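You operate a simulated robot arm through the tools that you are given. There is no shell and no other tool. Be economical: measure what you need, move in short steps, check, and stop when the job is done.

Carry out the task below with a simulated robot arm. There is one attempt and no reset: what you move stays moved.

## Task
Vent the tyre to the pressure on the card and cap the valve.
Fine: close the tap under the dial before the chuck goes back on its post.
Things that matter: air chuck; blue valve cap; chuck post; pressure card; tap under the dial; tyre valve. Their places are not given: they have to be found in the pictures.

The check looks at the end state, three seconds after you hand in, the way a careful person would. Anything else that was tipped, shoved, dropped, spilled or broken makes it a failure. A push-on lid holds only when it is set on centred and level and pressed home; a screw cap is set on level and turned clockwise until tight.

## Robot
A 7-joint arm with a two-finger parallel gripper, fixed in place. Base frame: the origin is at the foot of the arm, x ahead of it, y to its left, z up; the work surface is at about z = 70. Units: cm, rad, N and s.
Its first joint turns from -2.897 to 2.897 rad. Payload 4.4 kg.
The TCP is the grasp point between the finger pads, 2.3 cm short of the fingertips. In the tool frame z runs along the fingers and y along their closing line. The gripper opens to 9.4 cm. The fingers are 3.8 cm wide and 1 cm thick; the gripper's body (5.4 by 9.6 cm) begins 3.9 cm behind the TCP.
Orientation is told as [roll, pitch, yaw] about the base's x, y, z axes, in that order, counted from this pose: with the fingers straight down and closing along the base's y, the tool's x points along the base's -x, its y along +y and its z along -z.

## Interface
- The arm moves only by the tool step_arm. Its argument "plan" is a list of rows, each an object (a shift or turn left out is 0, a gripper value left out holds the last) with "translation": the shift along the tool's x, y, z in m, a list of three; "rot": the turn, a rotation vector about the tool's x, y, z in rad, a list of three; "grip": the finger opening in m, from 0 to 0.094. In form: [{"translation": [dx, dy, dz], "rot": [ax, ay, az], "grip": grip}, ...]. A call has 1 to 12 rows; each row is the pose to reach, as a shift and turn from the pose commanded when the call began, along the tool's axes at that moment. Each row takes 0.2 s and may step no farther than 5 cm and 0.15 rad from the row before; otherwise, or with a gripper value out of range, the whole call is refused. A pose out of reach is approached as far as the arm can. The call stops where the force on the tool passes 40 N (or 10 N more than at its start, if that is more) or the arm is blocked; 0.2 s more then pass. Each finger travels about 7.2 cm/s and halts on what it meets, pressing with about 35 N; the grip force reading is that of the motor and also rises with nothing between the fingers. The clock runs only during rows and for 0.2 s after the last one: add rows that repeat a pose to give the fingers time. The reply holds the time, the measured pose of the TCP, the force on the tool along the base axes, the opening and the grip force, in the units named above and with some noise, with the torque about the TCP (base axes, N m) and any sound that the robot's microphone picked up.
- Cameras (640 x 400 px; columns grow to the right, rows downward): "scene" is fixed at [5.25, -64.44, 152.87]; the picture's right is [0.74, -0.67, 0.00], its down [-0.32, -0.35, -0.88] and it looks along [0.59, 0.65, -0.48] (base axes); focal length 314 px, centre (320, 200). "wrist" rides on the gripper at [8.6, 1.6, -7.4] in the tool frame; the picture's right is [-0.18, 0.98, 0.00], its down [-0.58, -0.11, -0.81] and it looks along [-0.79, -0.15, 0.59] (tool axes); focal length 243 px, centre (320, 200).
- capture(camera): a new picture of that camera. The clock stands still meanwhile.
- probe_pixels(camera, pixels): for up to 12 pixels [column, row] of the newest picture of that camera ("zoom" is the newest enlarged one), the place [x, y, z] in the base frame of the surface seen there, good to about 0.2 cm, but the place of the scene camera against the robot may be out by one fixed shift of up to 2.5 cm in any direction. The clock stands still meanwhile.
- inspect(camera, box): a new picture of the part [left, top, right, bottom] of that camera's present view, enlarged. The clock stands still meanwhile.
- sign_off(): hands the job in; it is judged then, once.

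Keep the steps short. Do not move on a guess: measure, check each grasp and each placing, and mend mistakes. In all there are 80 turns and 38 pictures (those below and enlarged ones count). Leave the gripper open and the arm clear of the work at the hand-in unless told otherwise, and finish with a single line.

The tools are called as a command line: name --argument value ..., lists and objects as JSON in quotes. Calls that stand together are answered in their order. step_arm: Moves the arm, as the interface text tells. Its arguments: {"type":"object","properties":{"plan":{"type":"array","items":{"type":"object","properties":{"translation":{"type":"array","items":{"type":"number"}},"rot":{"type":"array","items":{"type":"number"}},"grip":{"type":"number"}}}}},"required":["plan"]} The other tools are called the same way: capture (camera) takes a picture; probe_pixels (camera, pixels) gives the place of the surface under pixels of a picture; inspect (camera, box) takes an enlarged picture of a part of a camera's view; sign_off () hands the job in.

At the start:

```text
time: 0.0
tool_pos: [57.11, 40.85, 114.03]
orientation: [0.002, -0.001, 0.0]
contact_force: [0.4, 0.3, 0.6]
wrist_torque: [-0.02, 0.05, 0.03]
grip_width: 9.4
finger_force: 0.1
```

scene: 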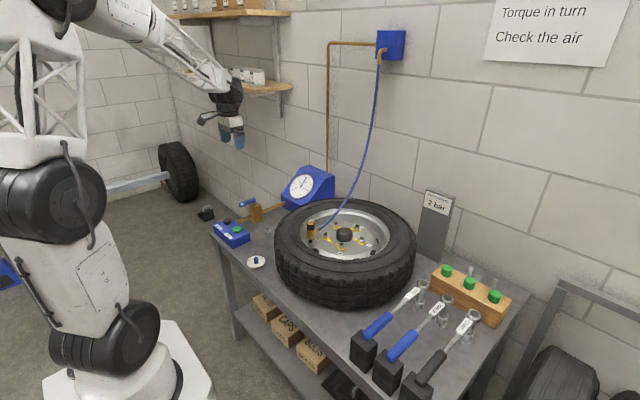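
wrist: 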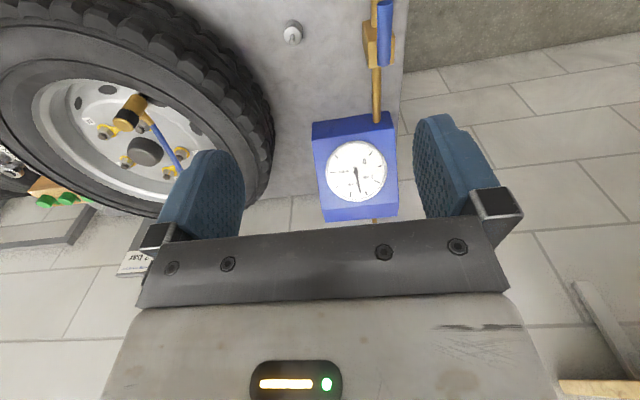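

The scene shows a tyre with the hose chuck on its valve (about 311,230), a gauge (300,186), a tap (255,210), a button box (230,233), a cap on a dish (256,260), and the card (437,200). I'll enlarge these.

inspect --camera "scene" --box '[200, 160, 340, 280]'

inspect --camera "scene" --box '[280, 180, 470, 300]'

inspect --camera "wrist" --box '[260, 0, 420, 230]'

```text
3.33 times, centred on (270, 220) of scene
```

zoom: 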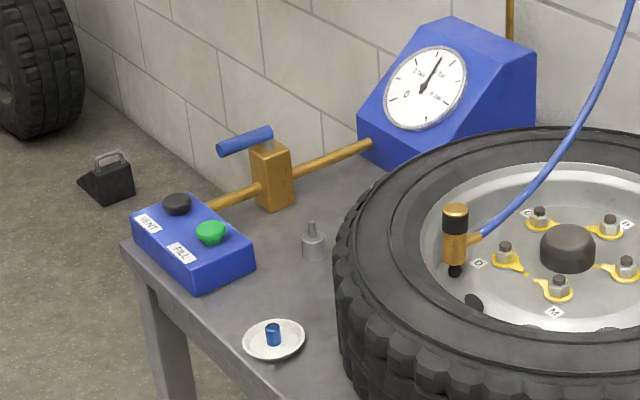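

```text
3.33 times, centred on (375, 240) of scene
```

zoom: 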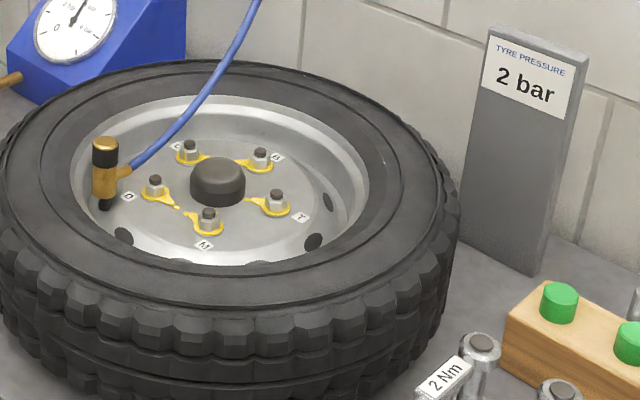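

```text
1.74 times, centred on (340, 115) of wrist
```

zoom: 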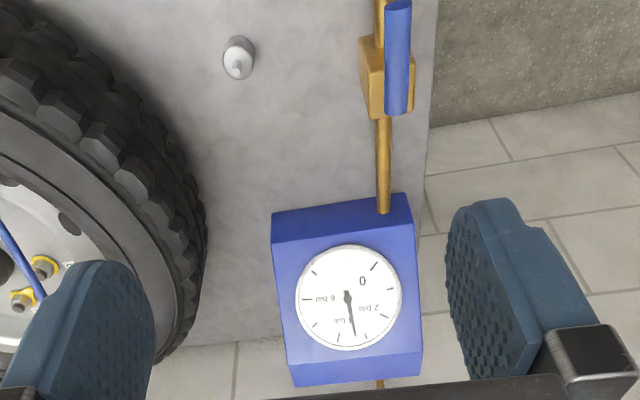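

The card says 2 bar. The post looks like the grey stub with the nipple. I'll enlarge the dial and take positions from both cameras.

inspect --camera "scene" --box '[280, 166, 328, 206]'

probe_pixels --camera "scene" --pixels '[[238, 222], [248, 229], [256, 258], [257, 264], [268, 232], [269, 225], [250, 201], [264, 199], [310, 222], [310, 234], [303, 187], [262, 213]]'

probe_pixels --camera "wrist" --pixels '[[292, 35], [290, 30], [384, 20], [386, 60], [370, 50], [130, 108], [120, 122], [357, 165], [377, 100], [141, 103]]'

```text
10.00 times, centred on (304, 186) of scene
```

zoom: 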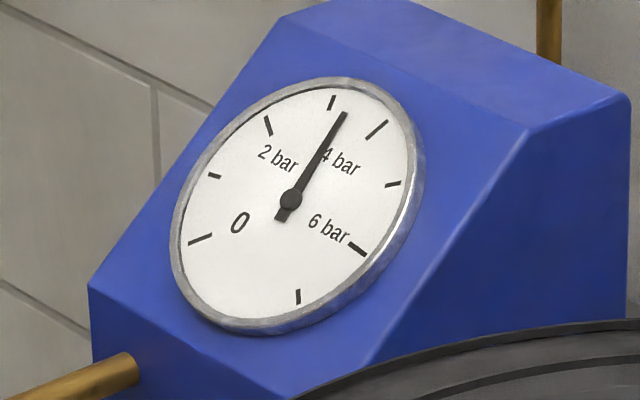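

```text
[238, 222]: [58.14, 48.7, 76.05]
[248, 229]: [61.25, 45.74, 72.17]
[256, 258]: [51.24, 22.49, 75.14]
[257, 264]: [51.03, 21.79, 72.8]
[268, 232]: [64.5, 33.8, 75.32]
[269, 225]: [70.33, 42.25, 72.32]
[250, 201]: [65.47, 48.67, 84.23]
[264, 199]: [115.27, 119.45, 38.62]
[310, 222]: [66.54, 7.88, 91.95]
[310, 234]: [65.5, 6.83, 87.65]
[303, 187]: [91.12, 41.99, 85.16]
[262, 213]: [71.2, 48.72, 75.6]
```

```text
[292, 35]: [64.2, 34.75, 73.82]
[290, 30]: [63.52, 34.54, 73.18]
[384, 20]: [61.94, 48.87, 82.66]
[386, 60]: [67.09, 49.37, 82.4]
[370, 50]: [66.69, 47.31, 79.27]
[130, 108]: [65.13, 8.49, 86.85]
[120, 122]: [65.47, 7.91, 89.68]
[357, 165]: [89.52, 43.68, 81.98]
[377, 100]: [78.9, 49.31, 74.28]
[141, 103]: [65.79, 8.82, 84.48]
```

The needle sits at about 3.3 bar (zoom 344,112), and the 2 bar tick is at (268,125). The tap lever lies along the pipe, so it is open. I'll back up and lower the arm so the wrist camera sees the button box, the cap dish and the post.

step_arm --plan '[{"translation": [0.04, 0.0, 0.02], "grip": 0.094}, {"translation": [0.08, 0.0, 0.05]}, {"translation": [0.12, 0.0, 0.08]}, {"translation": [0.15, 0.0, 0.1]}, {"translation": [0.15, 0.0, 0.1]}]'

capture --camera "wrist"

```text
time: 1.2
tool_pos: [41.98, 41.22, 104.27]
orientation: [0.0, 0.0, -0.001]
contact_force: [0.0, -0.1, -0.5]
wrist_torque: [0.01, 0.02, -0.01]
grip_width: 9.4
finger_force: 0.1
```

```text
31 pictures are left
```

wrist: 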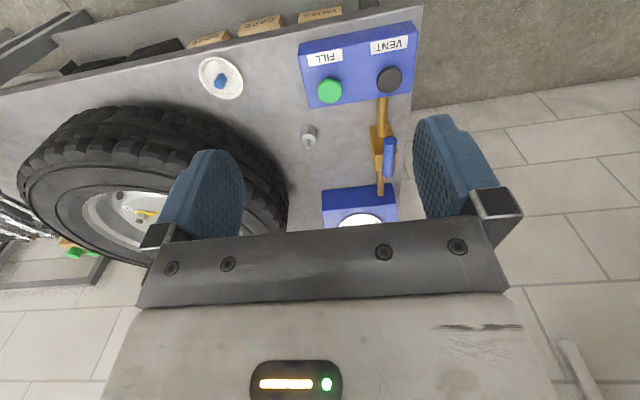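

Everything is in view: VENT (389,78), FILL (330,90), cap (221,80), post (309,135) and lever (390,157). I'll measure them.

probe_pixels --camera "wrist" --pixels '[[389, 78], [383, 78], [398, 80], [330, 88], [221, 80], [218, 84], [309, 134], [308, 127], [390, 142], [390, 172], [376, 150], [235, 88]]'

inspect --camera "wrist" --box '[190, 20, 430, 200]'

```text
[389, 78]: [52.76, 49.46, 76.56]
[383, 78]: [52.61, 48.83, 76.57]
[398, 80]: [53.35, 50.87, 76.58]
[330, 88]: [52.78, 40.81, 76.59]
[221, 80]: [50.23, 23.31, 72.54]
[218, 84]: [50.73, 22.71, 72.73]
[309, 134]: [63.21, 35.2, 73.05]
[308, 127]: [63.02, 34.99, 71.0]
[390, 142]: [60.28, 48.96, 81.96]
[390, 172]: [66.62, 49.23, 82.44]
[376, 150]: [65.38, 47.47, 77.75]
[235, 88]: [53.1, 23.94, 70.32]
```

```text
2.22 times, centred on (310, 110) of wrist
```

zoom: 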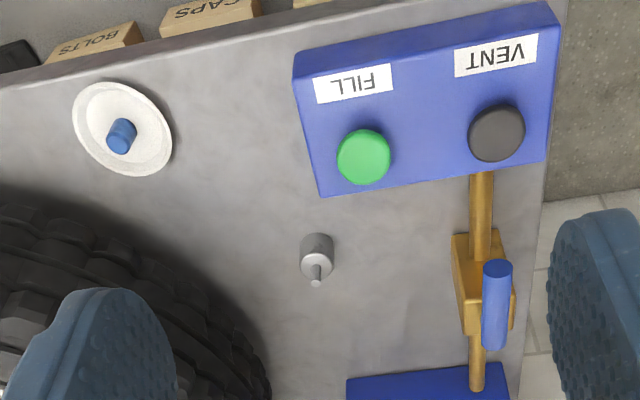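

VENT is at (52.8, 49.5), top z 76.6. I'll close the fingers and move over it, with the tips about 2 cm above.

step_arm --plan '[{"translation": [-0.03, 0.02, 0.0], "grip": 0.0}, {"translation": [-0.06, 0.05, 0.0]}, {"translation": [-0.09, 0.07, 0.02]}, {"translation": [-0.108, 0.083, 0.05]}, {"translation": [-0.108, 0.083, 0.09]}, {"translation": [-0.108, 0.083, 0.13]}, {"translation": [-0.108, 0.083, 0.17]}, {"translation": [-0.108, 0.083, 0.2]}, {"translation": [-0.108, 0.083, 0.23]}, {"translation": [-0.108, 0.083, 0.23]}]'

capture --camera "scene"

```text
time: 3.4
tool_pos: [52.73, 49.04, 81.45]
orientation: [0.002, -0.001, 0.0]
contact_force: [-0.3, -0.7, 0.1]
wrist_torque: [-0.03, 0.03, -0.01]
grip_width: 0.01
finger_force: 34.8
```

```text
29 pictures are left
```

scene: 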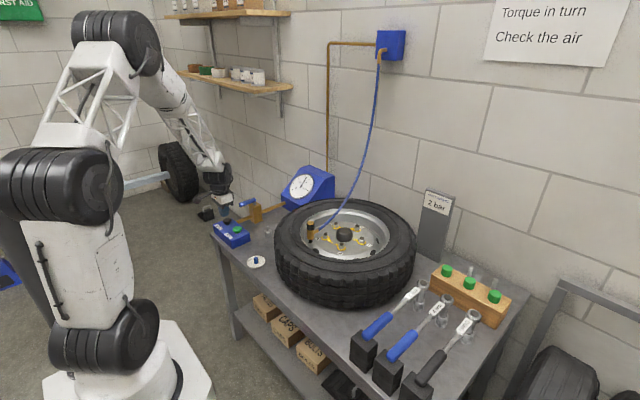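

The dial stays visible. I'll press VENT briefly and lift, then read the dial.

step_arm --plan '[{"translation": [0, 0.003, 0.02]}, {"translation": [0, 0.003, 0.026]}, {"translation": [0, 0.003, 0.03]}, {"translation": [0, 0.003, 0.03]}, {"translation": [0, 0.003, 0.015]}]'

inspect --camera "scene" --box '[280, 166, 328, 206]'

```text
time: 4.6
tool_pos: [52.96, 49.28, 79.71]
orientation: [0.001, -0.002, 0.0]
contact_force: [0.9, -0.1, -0.3]
wrist_torque: [-0.03, -0.02, 0.01]
grip_width: 0.02
finger_force: 35.1
heard: click
```

```text
10.00 times, centred on (304, 186) of scene
```

zoom: 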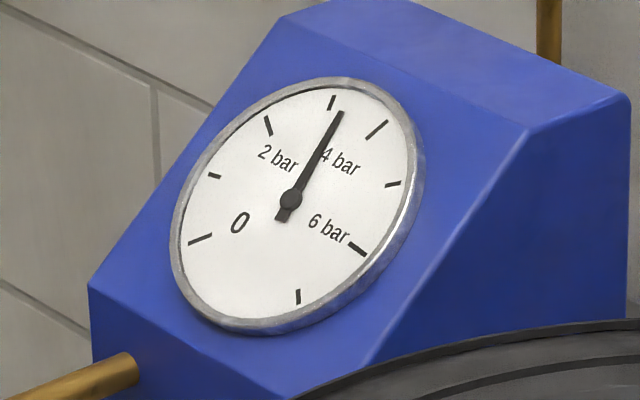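

A click, and the needle moved slightly (346→341), about 0.1 bar. I'll hold the button longer.

step_arm --plan '[{"translation": [0, 0, 0.011]}, {"translation": [0, 0, 0.015]}, {"translation": [0, 0, 0.015]}, {"translation": [0, 0, 0.015]}, {"translation": [0, 0, 0.015]}, {"translation": [0, 0, 0.015]}, {"translation": [0, 0, 0.015]}, {"translation": [0, 0, 0.015]}, {"translation": [0, 0, 0.015]}, {"translation": [0, 0, 0.0]}]'

inspect --camera "scene" --box '[280, 166, 328, 206]'

```text
time: 6.8
tool_pos: [52.81, 49.48, 79.56]
orientation: [0.0, 0.0, 0.0]
contact_force: [-0.7, 0.0, -0.7]
wrist_torque: [0.02, 0.0, 0.02]
grip_width: 0.0
finger_force: 35.1
heard: click
```

```text
10.00 times, centred on (304, 186) of scene
```

zoom: 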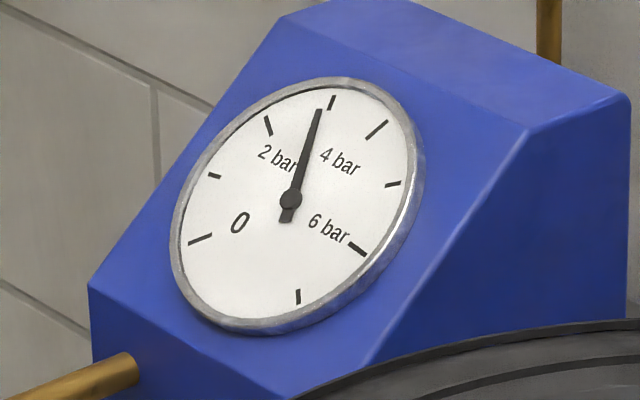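

The needle is now at about 2.86 bar, a rate of roughly 0.2 bar/s. Two more presses with a check between: a long one of about 2 s first.

step_arm --plan '[{"translation": [0, 0, 0.011]}, {"translation": [0, 0, 0.015]}, {"translation": [0, 0, 0.015]}, {"translation": [0, 0, 0.015]}, {"translation": [0, 0, 0.015]}, {"translation": [0, 0, 0.015]}, {"translation": [0, 0, 0.015]}, {"translation": [0, 0, 0.015]}, {"translation": [0, 0, 0.015]}, {"translation": [0, 0, 0.015]}, {"translation": [0, 0, 0.015]}, {"translation": [0, 0, 0.0]}]'

inspect --camera "scene" --box '[280, 166, 328, 206]'

```text
time: 9.4
tool_pos: [52.98, 49.64, 79.6]
orientation: [0.0, 0.0, 0.0]
contact_force: [-0.1, -0.5, 0.3]
wrist_torque: [-0.04, -0.04, -0.01]
grip_width: 0.0
finger_force: 34.8
heard: click
```

```text
10.00 times, centred on (304, 186) of scene
```

zoom: 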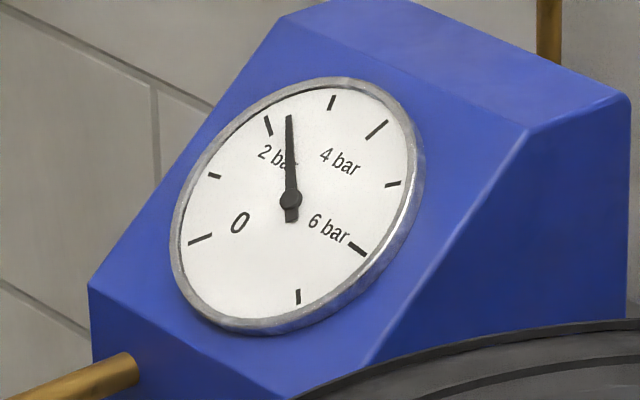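

Now at about 2.4 bar (needle tip 289,115). A slightly shorter press next, then a trim.

step_arm --plan '[{"translation": [0, 0, 0.011]}, {"translation": [0, 0, 0.015]}, {"translation": [0, 0, 0.015]}, {"translation": [0, 0, 0.015]}, {"translation": [0, 0, 0.015]}, {"translation": [0, 0, 0.015]}, {"translation": [0, 0, 0.015]}, {"translation": [0, 0, 0.0]}]'

inspect --camera "scene" --box '[280, 166, 328, 206]'

```text
time: 11.2
tool_pos: [52.78, 49.42, 79.63]
orientation: [-0.001, 0.001, 0.002]
contact_force: [0.1, -0.6, -0.5]
wrist_torque: [0.0, -0.03, 0.01]
grip_width: 0.03
finger_force: 35.1
heard: click
```

```text
10.00 times, centred on (304, 186) of scene
```

zoom: 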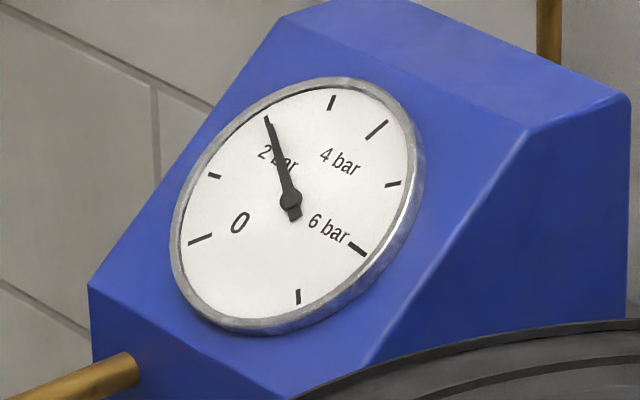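

The needle covers the 2 bar tick. Next is the tap: I'll lift, back off and open the fingers for a close wrist view of the lever.

step_arm --plan '[{"translation": [0, 0, -0.04]}, {"translation": [0.02, 0, -0.08]}, {"translation": [0.05, 0, -0.12], "grip": 0.094}, {"translation": [0.08, 0, -0.14]}, {"translation": [0.08, 0, -0.14]}, {"translation": [0.08, 0, -0.14]}]'

capture --camera "wrist"

```text
time: 12.6
tool_pos: [44.68, 49.58, 93.6]
orientation: [-0.001, 0.001, 0.001]
contact_force: [-0.3, -0.4, 0.4]
wrist_torque: [-0.01, 0.05, -0.01]
grip_width: 9.43
finger_force: 0.1
```

```text
24 pictures are left
```

wrist: 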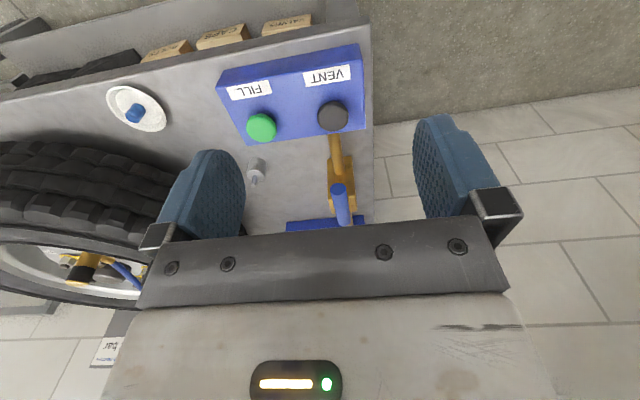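

probe_pixels --camera "wrist" --pixels '[[338, 189], [342, 200], [346, 222], [331, 175], [348, 175], [328, 200], [352, 195], [336, 158], [335, 185]]'

inspect --camera "wrist" --box '[300, 130, 380, 230]'

```text
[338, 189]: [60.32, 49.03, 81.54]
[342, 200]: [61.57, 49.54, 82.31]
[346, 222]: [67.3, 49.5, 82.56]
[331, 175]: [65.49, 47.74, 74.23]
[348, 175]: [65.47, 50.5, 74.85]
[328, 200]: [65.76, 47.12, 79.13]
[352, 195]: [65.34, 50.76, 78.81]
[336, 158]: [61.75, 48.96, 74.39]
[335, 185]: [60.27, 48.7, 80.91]
```

```text
4.00 times, centred on (340, 180) of wrist
```

zoom: 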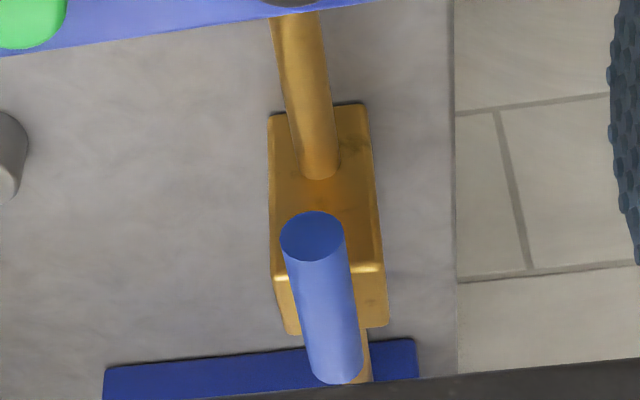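

I need the pivot's position, so I'll take one enlarged scene view of the tap.

inspect --camera "scene" --box '[232, 182, 288, 222]'

```text
10.00 times, centred on (260, 202) of scene
```

zoom: 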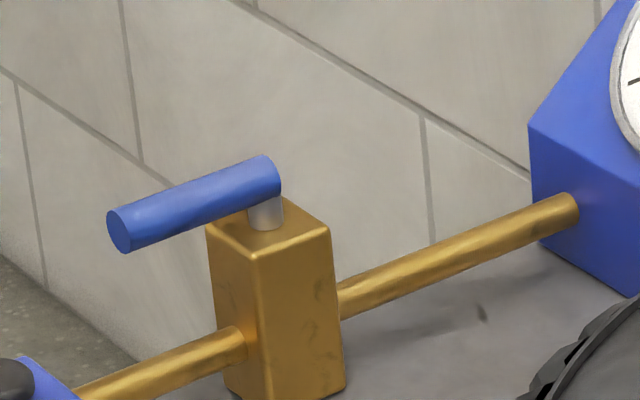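

probe_pixels --camera "zoom" --pixels '[[268, 165], [272, 185], [266, 215], [135, 215], [190, 195], [120, 230], [254, 252], [328, 225], [272, 198], [208, 225]]'

```text
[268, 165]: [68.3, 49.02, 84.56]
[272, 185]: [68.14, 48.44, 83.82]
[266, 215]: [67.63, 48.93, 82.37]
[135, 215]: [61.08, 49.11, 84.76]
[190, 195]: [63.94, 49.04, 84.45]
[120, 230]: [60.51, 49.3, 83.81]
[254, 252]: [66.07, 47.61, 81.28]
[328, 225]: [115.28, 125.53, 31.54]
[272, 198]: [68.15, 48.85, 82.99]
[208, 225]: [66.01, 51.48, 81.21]
```

Pivot is about (67.3, 49.0) and the lever's centre is about z 81.6, after correcting for the scene shift. I'll straddle the lever at x ≈ 62.7 with the fingers open.

step_arm --plan '[{"translation": [-0.045, -0.002, 0]}, {"translation": [-0.09, -0.004, 0]}, {"translation": [-0.135, -0.006, 0]}, {"translation": [-0.18, -0.006, 0]}, {"translation": [-0.18, -0.006, 0.04]}, {"translation": [-0.18, -0.006, 0.08]}, {"translation": [-0.18, -0.006, 0.11]}, {"translation": [-0.18, -0.006, 0.116]}, {"translation": [-0.18, -0.006, 0.116]}]'

capture --camera "wrist"

```text
time: 14.6
tool_pos: [62.95, 48.9, 81.83]
orientation: [0.001, 0.0, 0.001]
contact_force: [0.5, -0.1, -0.4]
wrist_torque: [-0.01, 0.0, 0.01]
grip_width: 9.38
finger_force: 0.1
```

```text
21 pictures are left
```

wrist: 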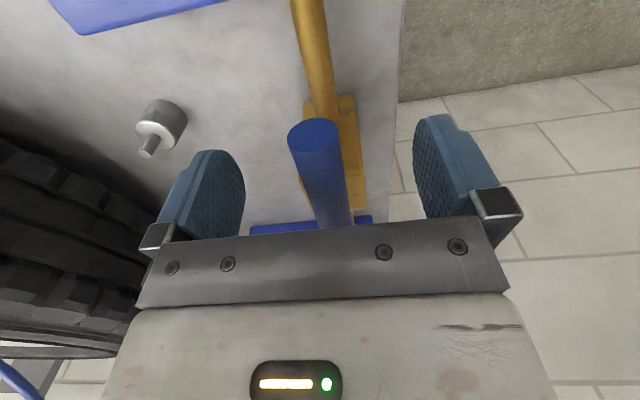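

The lever is between the fingers. Closing on it.

step_arm --plan '[{"grip": 0.0}, {"grip": 0.0}, {"grip": 0.0}, {"grip": 0.0}, {"grip": 0.0}]'

probe_pixels --camera "wrist" --pixels '[[160, 128], [150, 145], [165, 115], [147, 152]]'

```text
time: 15.8
tool_pos: [62.87, 49.06, 81.83]
orientation: [0.001, -0.001, 0.005]
contact_force: [4.6, 34.6, -10.8]
wrist_torque: [0.15, -0.52, 1.64]
grip_width: 2.08
finger_force: 45.3
```

```text
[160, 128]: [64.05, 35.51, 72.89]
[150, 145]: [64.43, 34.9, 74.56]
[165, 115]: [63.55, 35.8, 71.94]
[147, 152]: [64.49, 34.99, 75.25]
```

I have hold of the lever (2.08 cm), with some side preload. I'll test turning it clockwise from above, free end toward +y, by 0.3 rad.

step_arm --plan '[{"translation": [-0.0001, 0.004, 0], "rot": [0, 0, 0.05]}, {"translation": [-0.0002, 0.0064, 0], "rot": [0, 0, 0.1]}, {"translation": [-0.0009, 0.0108, 0], "rot": [0, 0, 0.2]}, {"translation": [-0.002, 0.0151, 0], "rot": [0, 0, 0.3]}, {"translation": [-0.002, 0.0151, 0], "rot": [0, 0, 0.3]}]'

```text
time: 16.5
tool_pos: [62.94, 49.05, 81.94]
orientation: [-0.004, 0.002, -0.123]
contact_force: [-3.9, -29.5, 12.1]
wrist_torque: [-0.17, -0.25, 1.82]
grip_width: 2.4
finger_force: 45.3
stopped in row 3: the force on the tool passed its limit at 57 N (the readings are from after the stop); the commanded pose is now the measured one
```

The lever resists clockwise, so it seems to be at its stop. I'll loosen, straighten, re-grip, and try the other way.

step_arm --plan '[{"grip": 0.035}, {"rot": [0, 0, -0.123], "translation": [0, 0.001, 0]}, {"rot": [0, 0, -0.123], "translation": [0, 0.001, 0]}, {"rot": [0, 0, -0.123], "translation": [0, 0.001, 0], "grip": 0.0}, {"rot": [0, 0, -0.123], "translation": [0, 0.001, 0], "grip": 0.0}, {"rot": [0, 0, -0.123], "translation": [0, 0.001, 0], "grip": 0.0}]'

```text
time: 17.5
tool_pos: [63.1, 49.06, 81.89]
orientation: [-0.006, 0.004, -0.001]
contact_force: [-5.2, -27.3, 12.7]
wrist_torque: [-0.19, 0.09, -0.64]
grip_width: 2.07
finger_force: 35.0
stopped in row 5: the force on the tool passed its limit at 50 N (the readings are from after the stop); the commanded pose is now the measured one
```

step_arm --plan '[{"translation": [0, -0.002, 0], "rot": [0, 0, -0.05]}, {"translation": [-0.0002, -0.0042, 0], "rot": [0, 0, -0.1]}, {"translation": [-0.0005, -0.0063, 0], "rot": [0, 0, -0.15]}, {"translation": [-0.0008, -0.0083, 0], "rot": [0, 0, -0.2]}, {"translation": [-0.0013, -0.0104, 0], "rot": [0, 0, -0.25]}, {"translation": [-0.0019, -0.0124, 0], "rot": [0, 0, -0.3]}]'

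```text
time: 18.9
tool_pos: [63.21, 47.85, 81.67]
orientation: [-0.005, 0.008, 0.3]
contact_force: [9.4, -37.0, 3.1]
wrist_torque: [-0.09, -0.5, -1.87]
grip_width: 2.21
finger_force: 44.8
```

It moved toward −y. Checking the picture for whether the lever really turned.

inspect --camera "scene" --box '[220, 172, 300, 222]'

```text
8.00 times, centred on (260, 197) of scene
```

zoom: 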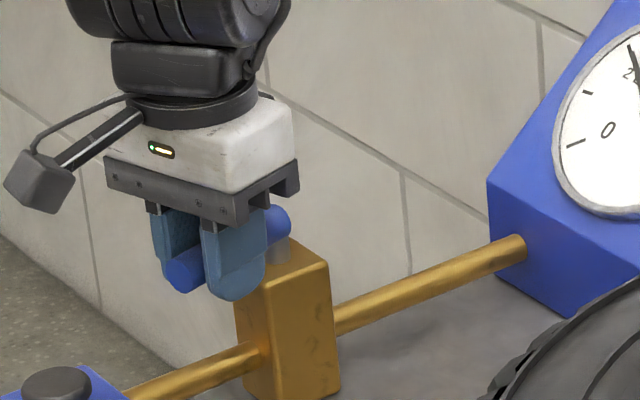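

The lever follows. I'll continue the arc counter-clockwise to about 90° in total.

step_arm --plan '[{"translation": [-0.0003, -0.0063, 0], "rot": [0, 0, -0.125]}, {"translation": [-0.0013, -0.0115, 0], "rot": [0, 0, -0.25]}, {"translation": [-0.0029, -0.0166, 0], "rot": [0, 0, -0.375]}, {"translation": [-0.0052, -0.0214, 0], "rot": [0, 0, -0.5]}, {"translation": [-0.008, -0.0259, 0], "rot": [0, 0, -0.625]}, {"translation": [-0.0114, -0.03, 0], "rot": [0, 0, -0.75]}, {"translation": [-0.0152, -0.0334, 0], "rot": [0, 0, -0.875]}, {"translation": [-0.0195, -0.0366, 0], "rot": [0, 0, -1.0]}, {"translation": [-0.0242, -0.0391, 0], "rot": [0, 0, -1.125]}, {"translation": [-0.0291, -0.0408, 0], "rot": [0, 0, -1.25]}]'

```text
time: 19.6
tool_pos: [63.54, 46.62, 81.97]
orientation: [-0.003, 0.008, 0.551]
contact_force: [21.9, -33.3, -0.9]
wrist_torque: [-0.06, -0.3, -1.89]
grip_width: 2.08
finger_force: 45.5
stopped in row 3: the force on the tool passed its limit at 49 N (the readings are from after the stop); the commanded pose is now the measured one
```

The torque comes from my clamped grip fighting the lever; the stem itself turns easily. I'll loosen to a 3 cm cage and push along the arc instead.

step_arm --plan '[{"grip": 0.03}, {"translation": [0, -0.003, 0]}, {"translation": [-0.0008, -0.0092, 0], "rot": [0, 0, -0.14]}, {"translation": [-0.0025, -0.0152, 0], "rot": [0, 0, -0.28]}, {"translation": [-0.0051, -0.0208, 0], "rot": [0, 0, -0.42]}, {"translation": [-0.0084, -0.0261, 0], "rot": [0, 0, -0.56]}, {"translation": [-0.0124, -0.031, 0], "rot": [0, 0, -0.7]}, {"translation": [-0.017, -0.0351, 0], "rot": [0, 0, -0.84]}, {"translation": [-0.0222, -0.0387, 0], "rot": [0, 0, -0.98]}, {"translation": [-0.0238, -0.0395, 0], "rot": [0, 0, -1.02]}, {"translation": [-0.0238, -0.0395, 0], "rot": [0, 0, -1.02]}]'

inspect --camera "scene" --box '[220, 172, 300, 222]'

```text
time: 22.0
tool_pos: [67.6, 44.77, 81.85]
orientation: [0.008, 0.008, 1.577]
contact_force: [0.4, 0.0, 0.6]
wrist_torque: [0.0, 0.02, 0.02]
grip_width: 3.02
finger_force: 0.3
```

```text
8.00 times, centred on (260, 197) of scene
```

zoom: 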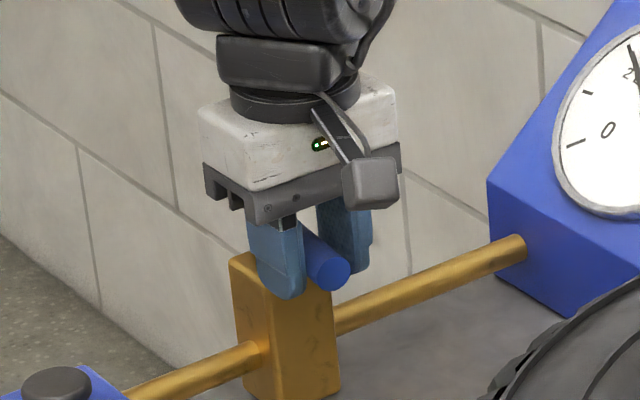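

The lever is nearly perpendicular to the pipe. I'll push a bit farther to feel for its end stop.

step_arm --plan '[{"translation": [0, -0.002, 0]}, {"translation": [0, -0.004, 0]}, {"translation": [0, -0.006, 0]}, {"translation": [0, -0.006, 0]}]'

```text
time: 23.0
tool_pos: [68.16, 44.62, 81.77]
orientation: [0.007, 0.007, 1.575]
contact_force: [0.0, -0.7, 0.4]
wrist_torque: [0.03, -0.02, 0.0]
grip_width: 3.01
finger_force: 0.1
```

No resistance. I'll open, lift and look at the lever's angle.

step_arm --plan '[{"grip": 0.06}, {"translation": [0, 0, -0.03]}, {"translation": [0.02, 0, -0.07], "grip": 0.094}, {"translation": [0.06, 0, -0.1]}, {"translation": [0.09, 0, -0.12]}, {"translation": [0.09, 0, -0.12]}]'

capture --camera "wrist"

```text
time: 24.4
tool_pos: [68.07, 35.98, 93.69]
orientation: [0.008, 0.008, 1.577]
contact_force: [0.5, 0.1, -0.6]
wrist_torque: [0.01, 0.01, 0.0]
grip_width: 9.4
finger_force: 0.0
```

```text
18 pictures are left
```

wrist: 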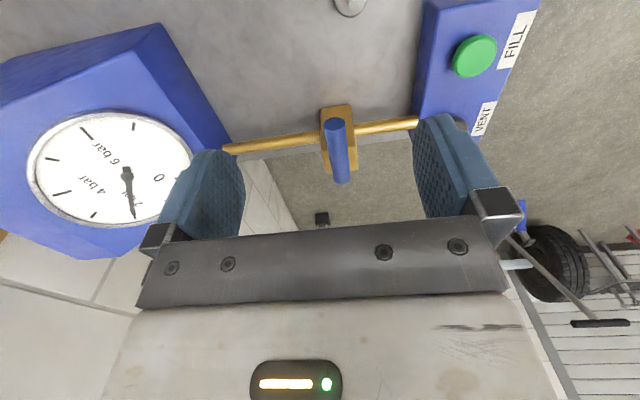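

probe_pixels --camera "wrist" --pixels '[[336, 128], [341, 172], [338, 145], [323, 125], [352, 125], [234, 148], [415, 122]]'

inspect --camera "wrist" --box '[20, 90, 370, 230]'

```text
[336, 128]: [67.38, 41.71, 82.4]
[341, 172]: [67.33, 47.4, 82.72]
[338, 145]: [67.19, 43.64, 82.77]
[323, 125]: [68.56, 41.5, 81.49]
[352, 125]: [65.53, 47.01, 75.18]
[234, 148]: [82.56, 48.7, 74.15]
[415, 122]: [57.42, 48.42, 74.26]
```

```text
1.83 times, centred on (195, 160) of wrist
```

zoom: 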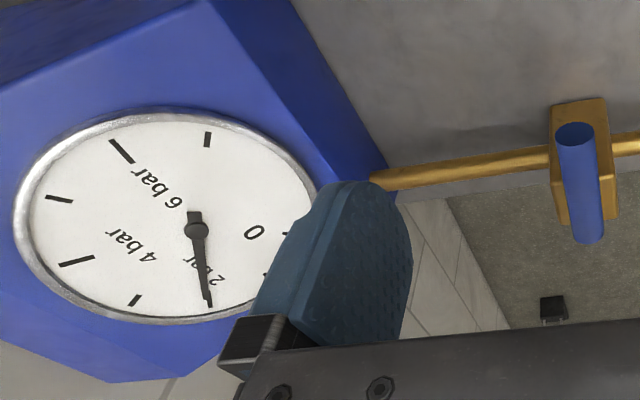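

The lever is across the pipe (points 67.4,41.7 to 67.3,47.4), so the tap is closed, and the dial still reads 2. Next I'll turn back to yaw 0 and move to view the chuck on the valve from the −x side.

step_arm --plan '[{"translation": [0, 0.015, -0.03], "rot": [0, 0, 0.1314]}, {"translation": [0.01, 0.03, -0.06], "rot": [0, 0, 0.2628]}, {"translation": [0.03, 0.05, -0.09], "rot": [0, 0, 0.3943]}, {"translation": [0.06, 0.07, -0.09], "rot": [0, 0, 0.5257]}, {"translation": [0.09, 0.09, -0.09], "rot": [0, 0, 0.6571]}, {"translation": [0.12, 0.11, -0.09], "rot": [0, 0, 0.7885]}, {"translation": [0.15, 0.13, -0.09], "rot": [0, 0, 0.92]}, {"translation": [0.18, 0.15, -0.09], "rot": [0, 0, 1.0513]}, {"translation": [0.21, 0.165, -0.09], "rot": [0, 0, 1.1828]}, {"translation": [0.24, 0.18, -0.09], "rot": [0, 0, 1.3142]}, {"translation": [0.265, 0.18, -0.09], "rot": [0, 0, 1.4456]}, {"translation": [0.28, 0.18, -0.09], "rot": [0, 0, 1.577]}]'

capture --camera "wrist"

```text
time: 27.0
tool_pos: [50.52, 7.59, 103.21]
orientation: [-0.007, 0.006, -0.002]
contact_force: [0.0, -0.8, 1.2]
wrist_torque: [-0.01, -0.01, 0.0]
grip_width: 9.4
finger_force: 0.0
```

```text
16 pictures are left
```

wrist: 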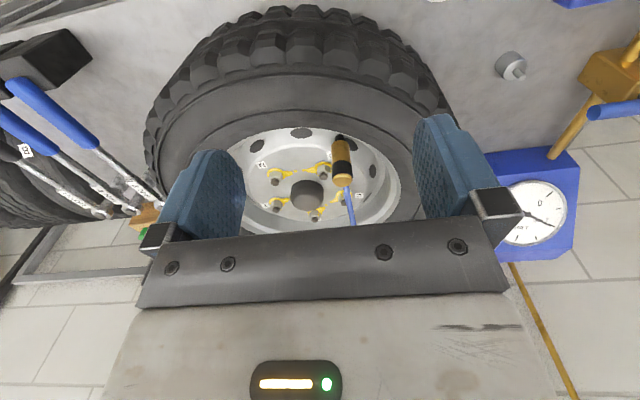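

probe_pixels --camera "wrist" --pixels '[[341, 150], [342, 180], [336, 166], [348, 166], [339, 139], [350, 200], [342, 172], [360, 160], [300, 100], [345, 186], [400, 105], [330, 160]]'

inspect --camera "wrist" --box '[300, 115, 400, 230]'

```text
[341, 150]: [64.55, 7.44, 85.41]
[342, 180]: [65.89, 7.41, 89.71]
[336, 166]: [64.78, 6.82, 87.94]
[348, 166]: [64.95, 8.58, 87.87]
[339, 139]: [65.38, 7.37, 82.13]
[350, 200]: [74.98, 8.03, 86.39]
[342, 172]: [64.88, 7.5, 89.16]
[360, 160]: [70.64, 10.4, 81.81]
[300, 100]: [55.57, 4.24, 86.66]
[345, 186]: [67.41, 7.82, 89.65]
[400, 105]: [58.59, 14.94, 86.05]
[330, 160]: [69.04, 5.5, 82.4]
```

```text
3.48 times, centred on (350, 172) of wrist
```

zoom: 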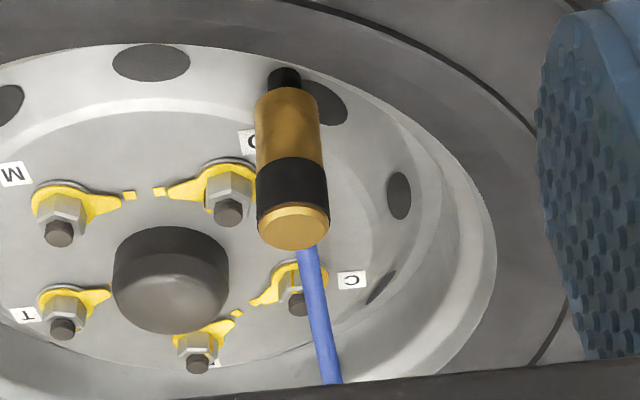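

The chuck's axis is at about (65.9, 7.6) and its top at z 89.7, with the hose leaving toward +x. I'll come over it and down with 5 cm open, fingers either side in y, and grip.

step_arm --plan '[{"translation": [-0.04, 0, 0], "grip": 0.05}, {"translation": [-0.08, 0, 0]}, {"translation": [-0.12, 0, 0.02]}, {"translation": [-0.153, 0, 0.05]}, {"translation": [-0.153, 0, 0.08]}, {"translation": [-0.153, 0, 0.11]}, {"translation": [-0.153, 0, 0.135]}, {"translation": [-0.153, 0, 0.15]}, {"translation": [-0.153, 0, 0.15]}]'

inspect --camera "scene" --box '[270, 180, 350, 250]'

```text
time: 29.0
tool_pos: [65.8, 7.67, 87.98]
orientation: [-0.007, 0.007, -0.001]
contact_force: [-0.1, 0.5, 0.0]
wrist_torque: [0.02, -0.02, 0.05]
grip_width: 4.97
finger_force: 0.0
```

```text
5.71 times, centred on (310, 215) of scene
```

zoom: 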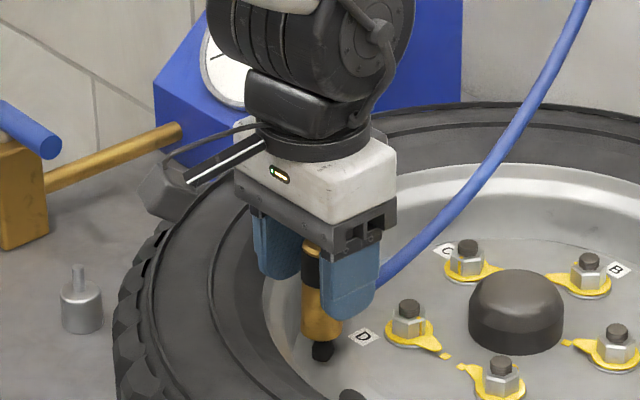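

Well placed. Closing on the chuck.

step_arm --plan '[{"grip": 0.0}, {"grip": 0.0}, {"grip": 0.0}, {"grip": 0.0}]'

```text
time: 30.0
tool_pos: [65.88, 7.63, 88.08]
orientation: [-0.008, 0.007, -0.001]
contact_force: [3.6, -34.4, 0.3]
wrist_torque: [-1.22, -0.27, -0.04]
grip_width: 2.65
finger_force: 35.0
```

Held at 2.65 cm. I'll ease 1 mm toward −y to relieve the side load, then pull straight up.

step_arm --plan '[{"translation": [0, -0.0012, 0]}, {"translation": [0, -0.0012, -0.005]}, {"translation": [0, -0.0012, -0.015]}, {"translation": [0, -0.0012, -0.03]}, {"translation": [0, -0.0012, -0.05]}, {"translation": [0, -0.0012, -0.05]}]'

capture --camera "scene"

```text
time: 31.4
tool_pos: [65.74, 7.63, 92.99]
orientation: [-0.008, 0.007, -0.001]
contact_force: [-0.3, 0.0, -1.8]
wrist_torque: [0.04, 0.01, -0.01]
grip_width: 2.63
finger_force: 35.2
```

```text
13 pictures are left
```

scene: 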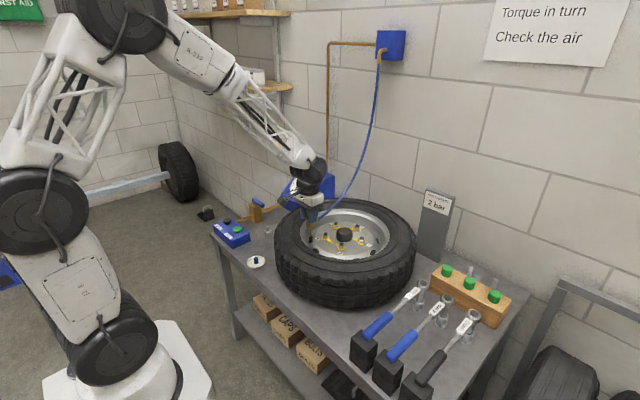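

The chuck came free of the valve. I'll carry it up and over toward the post, stopping short to measure the post precisely.

step_arm --plan '[{"translation": [0, 0, -0.04]}, {"translation": [0.02, 0.03, -0.04]}, {"translation": [0.04, 0.06, -0.04]}, {"translation": [0.06, 0.1, -0.04]}, {"translation": [0.08, 0.14, -0.04]}, {"translation": [0.11, 0.18, -0.04]}, {"translation": [0.137, 0.21, -0.04]}, {"translation": [0.137, 0.224, -0.04]}, {"translation": [0.137, 0.224, -0.04]}]'

capture --camera "wrist"

```text
time: 33.4
tool_pos: [52.24, 30.09, 96.67]
orientation: [-0.005, 0.008, -0.002]
contact_force: [-1.5, 0.5, -1.4]
wrist_torque: [0.0, 0.02, 0.0]
grip_width: 2.65
finger_force: 34.6
```

```text
12 pictures are left
```

wrist: 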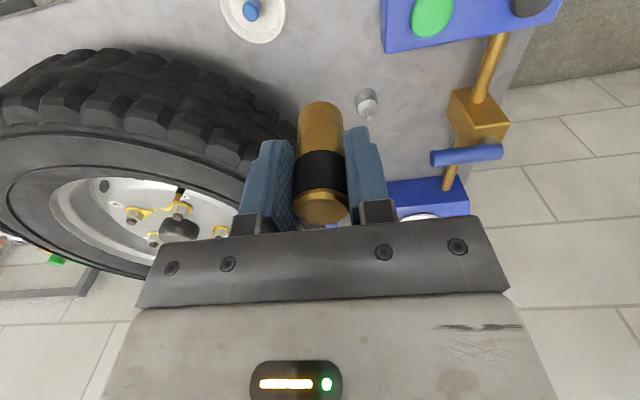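

inspect --camera "wrist" --box '[335, 75, 399, 130]'

```text
7.27 times, centred on (367, 102) of wrist
```

zoom: 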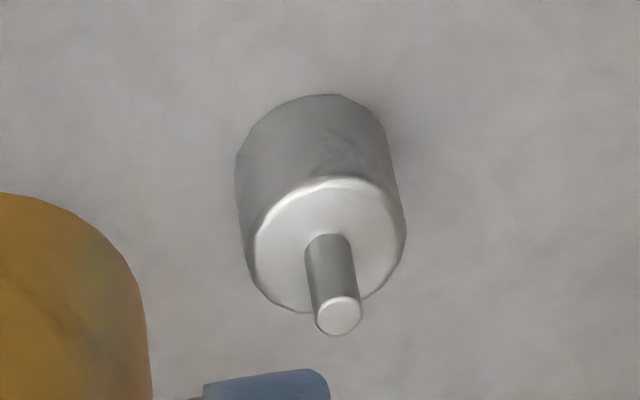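

probe_pixels --camera "zoom" --pixels '[[339, 315], [338, 308], [262, 250], [398, 230], [330, 190], [285, 295], [375, 285], [330, 270], [318, 150]]'

probe_pixels --camera "wrist" --pixels '[[320, 205], [322, 108], [305, 120], [338, 120], [304, 190], [345, 200]]'

```text
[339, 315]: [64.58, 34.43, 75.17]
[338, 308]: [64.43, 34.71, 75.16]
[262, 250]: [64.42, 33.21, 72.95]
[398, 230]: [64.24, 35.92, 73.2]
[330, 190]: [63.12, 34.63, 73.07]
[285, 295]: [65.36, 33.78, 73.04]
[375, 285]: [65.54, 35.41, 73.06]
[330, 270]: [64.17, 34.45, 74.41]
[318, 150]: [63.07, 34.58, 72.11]
```

```text
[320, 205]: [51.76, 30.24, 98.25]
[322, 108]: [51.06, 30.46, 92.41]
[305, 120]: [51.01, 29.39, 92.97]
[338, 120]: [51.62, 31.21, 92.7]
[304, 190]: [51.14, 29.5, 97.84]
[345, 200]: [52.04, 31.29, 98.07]
```

Post axis is (64.5, 34.65), nipple top z 75.2 and body top z 73.05. Before descending I'll check how close the tyre's edge comes.

probe_pixels --camera "wrist" --pixels '[[150, 60], [200, 80], [230, 95], [255, 115], [270, 125], [285, 133], [240, 125], [210, 105], [432, 157], [440, 165]]'

```text
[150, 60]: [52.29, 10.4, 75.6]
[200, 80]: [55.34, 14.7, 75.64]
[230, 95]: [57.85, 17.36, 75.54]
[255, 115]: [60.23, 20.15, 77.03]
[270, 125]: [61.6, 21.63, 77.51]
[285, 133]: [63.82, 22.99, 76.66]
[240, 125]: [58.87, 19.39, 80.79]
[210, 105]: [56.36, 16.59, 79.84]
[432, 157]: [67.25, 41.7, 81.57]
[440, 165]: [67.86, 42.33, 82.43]
```

Clear on both sides: tyre at y ≤ 25, lever end at y 41.6. I'll move over the post and down until the chuck's mouth is just above the nipple.

step_arm --plan '[{"translation": [-0.04, 0.02, 0]}, {"translation": [-0.08, 0.0435, 0]}, {"translation": [-0.1225, 0.0435, 0]}, {"translation": [-0.1225, 0.0435, 0.04]}, {"translation": [-0.1225, 0.0435, 0.08]}, {"translation": [-0.1225, 0.0435, 0.12]}, {"translation": [-0.1225, 0.0435, 0.145]}, {"translation": [-0.1225, 0.0435, 0.155]}, {"translation": [-0.1225, 0.0435, 0.155]}]'

inspect --camera "wrist" --box '[260, 70, 390, 230]'

inspect --camera "scene" --box '[240, 195, 300, 245]'

```text
time: 35.4
tool_pos: [64.31, 34.06, 81.57]
orientation: [-0.007, 0.008, -0.003]
contact_force: [0.3, 0.5, -1.7]
wrist_torque: [0.0, 0.02, 0.0]
grip_width: 2.64
finger_force: 34.5
```

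```text
2.50 times, centred on (325, 150) of wrist
```

zoom: 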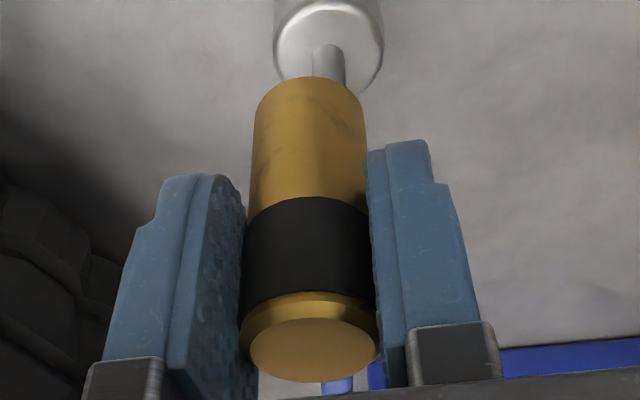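

```text
8.00 times, centred on (270, 220) of scene
```

zoom: 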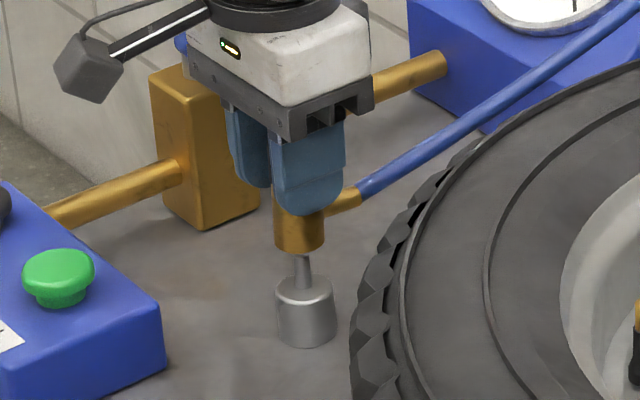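

Mouth is near the nipple but a few millimetres off. I'll measure chuck and post in the same scene view.

probe_pixels --camera "zoom" --pixels '[[299, 232], [280, 228], [318, 228], [299, 242], [306, 320], [284, 318], [328, 318], [303, 262], [303, 272]]'

probe_pixels --camera "wrist" --pixels '[[318, 108]]'

```text
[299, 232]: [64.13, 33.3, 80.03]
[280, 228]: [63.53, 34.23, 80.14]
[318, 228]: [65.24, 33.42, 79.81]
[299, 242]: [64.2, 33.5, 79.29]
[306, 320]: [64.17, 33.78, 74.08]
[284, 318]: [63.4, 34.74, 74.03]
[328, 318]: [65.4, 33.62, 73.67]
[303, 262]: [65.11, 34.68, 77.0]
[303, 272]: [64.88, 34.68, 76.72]
```

```text
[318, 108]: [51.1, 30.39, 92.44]
```

Needed shift is about +0.4 in y and +0.2 in x. I'll apply it and check again, closer in.

step_arm --plan '[{"translation": [-0.002, 0.004, 0]}, {"translation": [-0.002, 0.004, 0.002]}, {"translation": [-0.002, 0.004, 0.002]}]'

inspect --camera "scene" --box '[252, 214, 284, 240]'

```text
time: 36.2
tool_pos: [64.56, 34.52, 81.29]
orientation: [-0.008, 0.006, -0.002]
contact_force: [-0.6, 0.9, -2.2]
wrist_torque: [0.0, -0.02, -0.02]
grip_width: 2.63
finger_force: 35.2
```

```text
15.38 times, centred on (268, 227) of scene
```

zoom: 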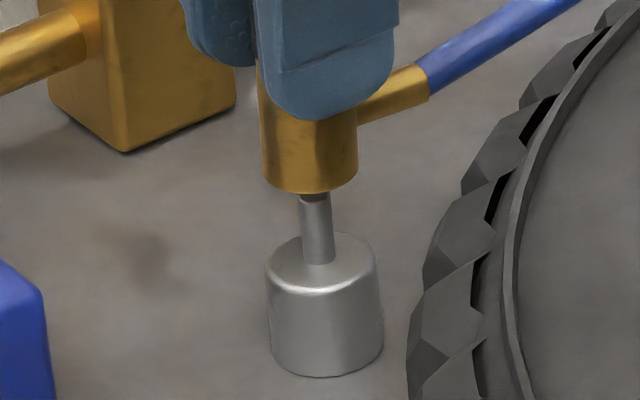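

Nearly aligned; about 1 mm more to +x. Then I'll lower slowly and watch the force.

step_arm --plan '[{"translation": [-0.001, 0, 0.004]}, {"translation": [-0.001, 0, 0.009]}, {"translation": [-0.001, 0, 0.014]}, {"translation": [-0.001, 0, 0.019]}, {"translation": [-0.001, 0, 0.024]}, {"translation": [-0.001, 0, 0.029]}, {"translation": [-0.001, 0, 0.034]}, {"translation": [-0.001, 0, 0.039]}]'

```text
time: 37.6
tool_pos: [64.61, 34.65, 78.42]
orientation: [-0.008, 0.004, -0.001]
contact_force: [-11.9, -7.0, 15.5]
wrist_torque: [-0.3, 0.12, -0.05]
grip_width: 2.62
finger_force: 34.9
stopped in row 7: the force on the tool passed its limit at 56 N (the readings are from after the stop); the commanded pose is now the measured one
```

inspect --camera "scene" --box '[252, 214, 284, 240]'

```text
15.38 times, centred on (268, 227) of scene
```

zoom: 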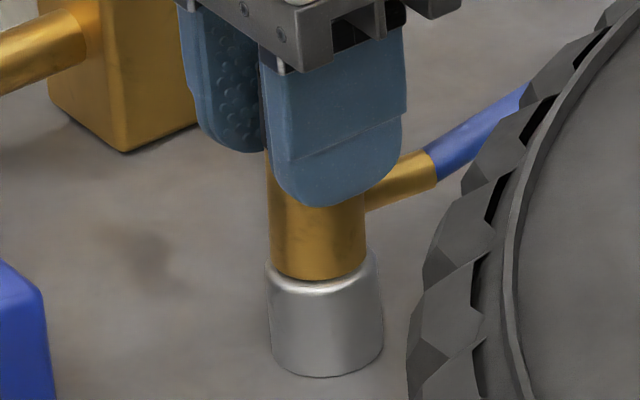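

The chuck sits on the post, maybe 2 mm from home. One more gentle press.

step_arm --plan '[{"translation": [-0.0003, 0, 0.002]}, {"translation": [-0.0003, 0, 0.004]}, {"translation": [-0.0003, 0, 0.006]}]'

```text
time: 38.0
tool_pos: [64.52, 34.69, 78.51]
orientation: [-0.006, 0.006, -0.002]
contact_force: [-10.2, -7.1, 14.5]
wrist_torque: [-0.28, 0.11, -0.05]
grip_width: 2.59
finger_force: 34.7
stopped in row 1: the force on the tool passed its limit at 46 N (the readings are from after the stop); the commanded pose is now the measured one
```

It's firm, so home. Releasing and lifting straight up.

step_arm --plan '[{"grip": 0.05}, {"grip": 0.05}, {"grip": 0.05}, {"translation": [0, 0, -0.03]}, {"translation": [0, 0, -0.06]}, {"translation": [0, 0, -0.1]}, {"translation": [0.04, 0, -0.13]}, {"translation": [0.08, -0.02, -0.16]}, {"translation": [0.12, -0.03, -0.18]}, {"translation": [0.16, -0.05, -0.18]}, {"translation": [0.2, -0.08, -0.18], "grip": 0.094}, {"translation": [0.24, -0.11, -0.18]}]'

capture --camera "wrist"

```text
refused: row 8 steps farther than a row can; nothing moved
```

```text
6 pictures are left
```

wrist: 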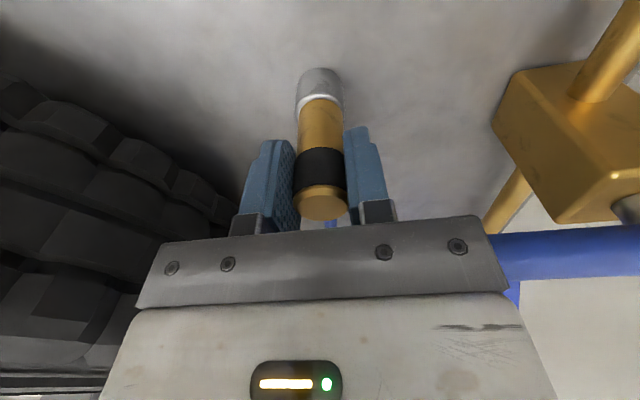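

The step was refused, but the picture confirms the chuck is seated on the post. Repeating with smaller steps.

step_arm --plan '[{"grip": 0.05}, {"grip": 0.05}, {"grip": 0.05}, {"translation": [0, 0, -0.02]}, {"translation": [0, 0, -0.05]}, {"translation": [0, 0, -0.09]}, {"translation": [0.03, -0.01, -0.12]}, {"translation": [0.06, -0.02, -0.15]}, {"translation": [0.1, -0.04, -0.15]}, {"translation": [0.14, -0.06, -0.15]}, {"translation": [0.18, -0.08, -0.15], "grip": 0.07}, {"translation": [0.22, -0.1, -0.15]}]'

```text
time: 40.6
tool_pos: [42.58, 24.58, 93.75]
orientation: [-0.007, 0.006, -0.003]
contact_force: [-0.2, -0.2, 0.4]
wrist_torque: [-0.01, -0.03, -0.01]
grip_width: 7.02
finger_force: 0.0
```

step_arm --plan '[{"translation": [0.02, 0, 0], "rot": [-0.007, -0.006, 0]}, {"translation": [0.035, 0, 0], "rot": [-0.007, -0.006, 0]}, {"translation": [0.035, 0, 0], "rot": [-0.007, -0.006, 0]}]'

inspect --camera "wrist" --box '[240, 60, 400, 200]'

```text
time: 41.4
tool_pos: [39.24, 24.61, 93.72]
orientation: [0.0, 0.0, -0.002]
contact_force: [0.0, -1.2, 0.2]
wrist_torque: [0.0, 0.01, -0.01]
grip_width: 6.99
finger_force: 0.0
```

```text
2.86 times, centred on (320, 130) of wrist
```

zoom: 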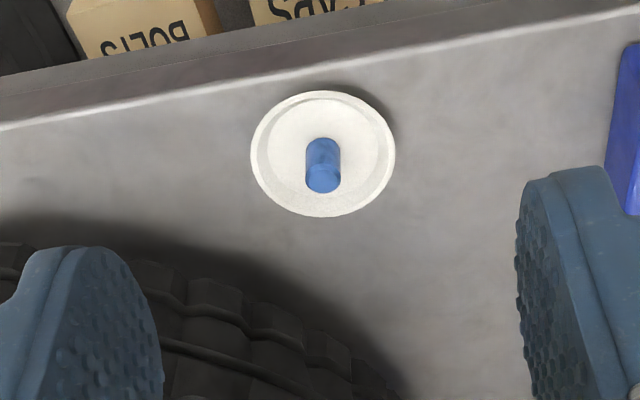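

probe_pixels --camera "zoom" --pixels '[[323, 180], [318, 180], [329, 180], [323, 155], [308, 155], [338, 155], [290, 150], [360, 160], [256, 150], [390, 160], [320, 207], [322, 96]]'

```text
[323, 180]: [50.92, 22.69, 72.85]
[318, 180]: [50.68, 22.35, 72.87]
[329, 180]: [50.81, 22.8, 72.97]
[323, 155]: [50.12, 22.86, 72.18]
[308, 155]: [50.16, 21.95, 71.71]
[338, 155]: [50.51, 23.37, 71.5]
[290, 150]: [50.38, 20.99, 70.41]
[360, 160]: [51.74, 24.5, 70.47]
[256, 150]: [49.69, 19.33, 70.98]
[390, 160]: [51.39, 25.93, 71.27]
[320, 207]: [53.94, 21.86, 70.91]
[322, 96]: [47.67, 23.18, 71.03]
```

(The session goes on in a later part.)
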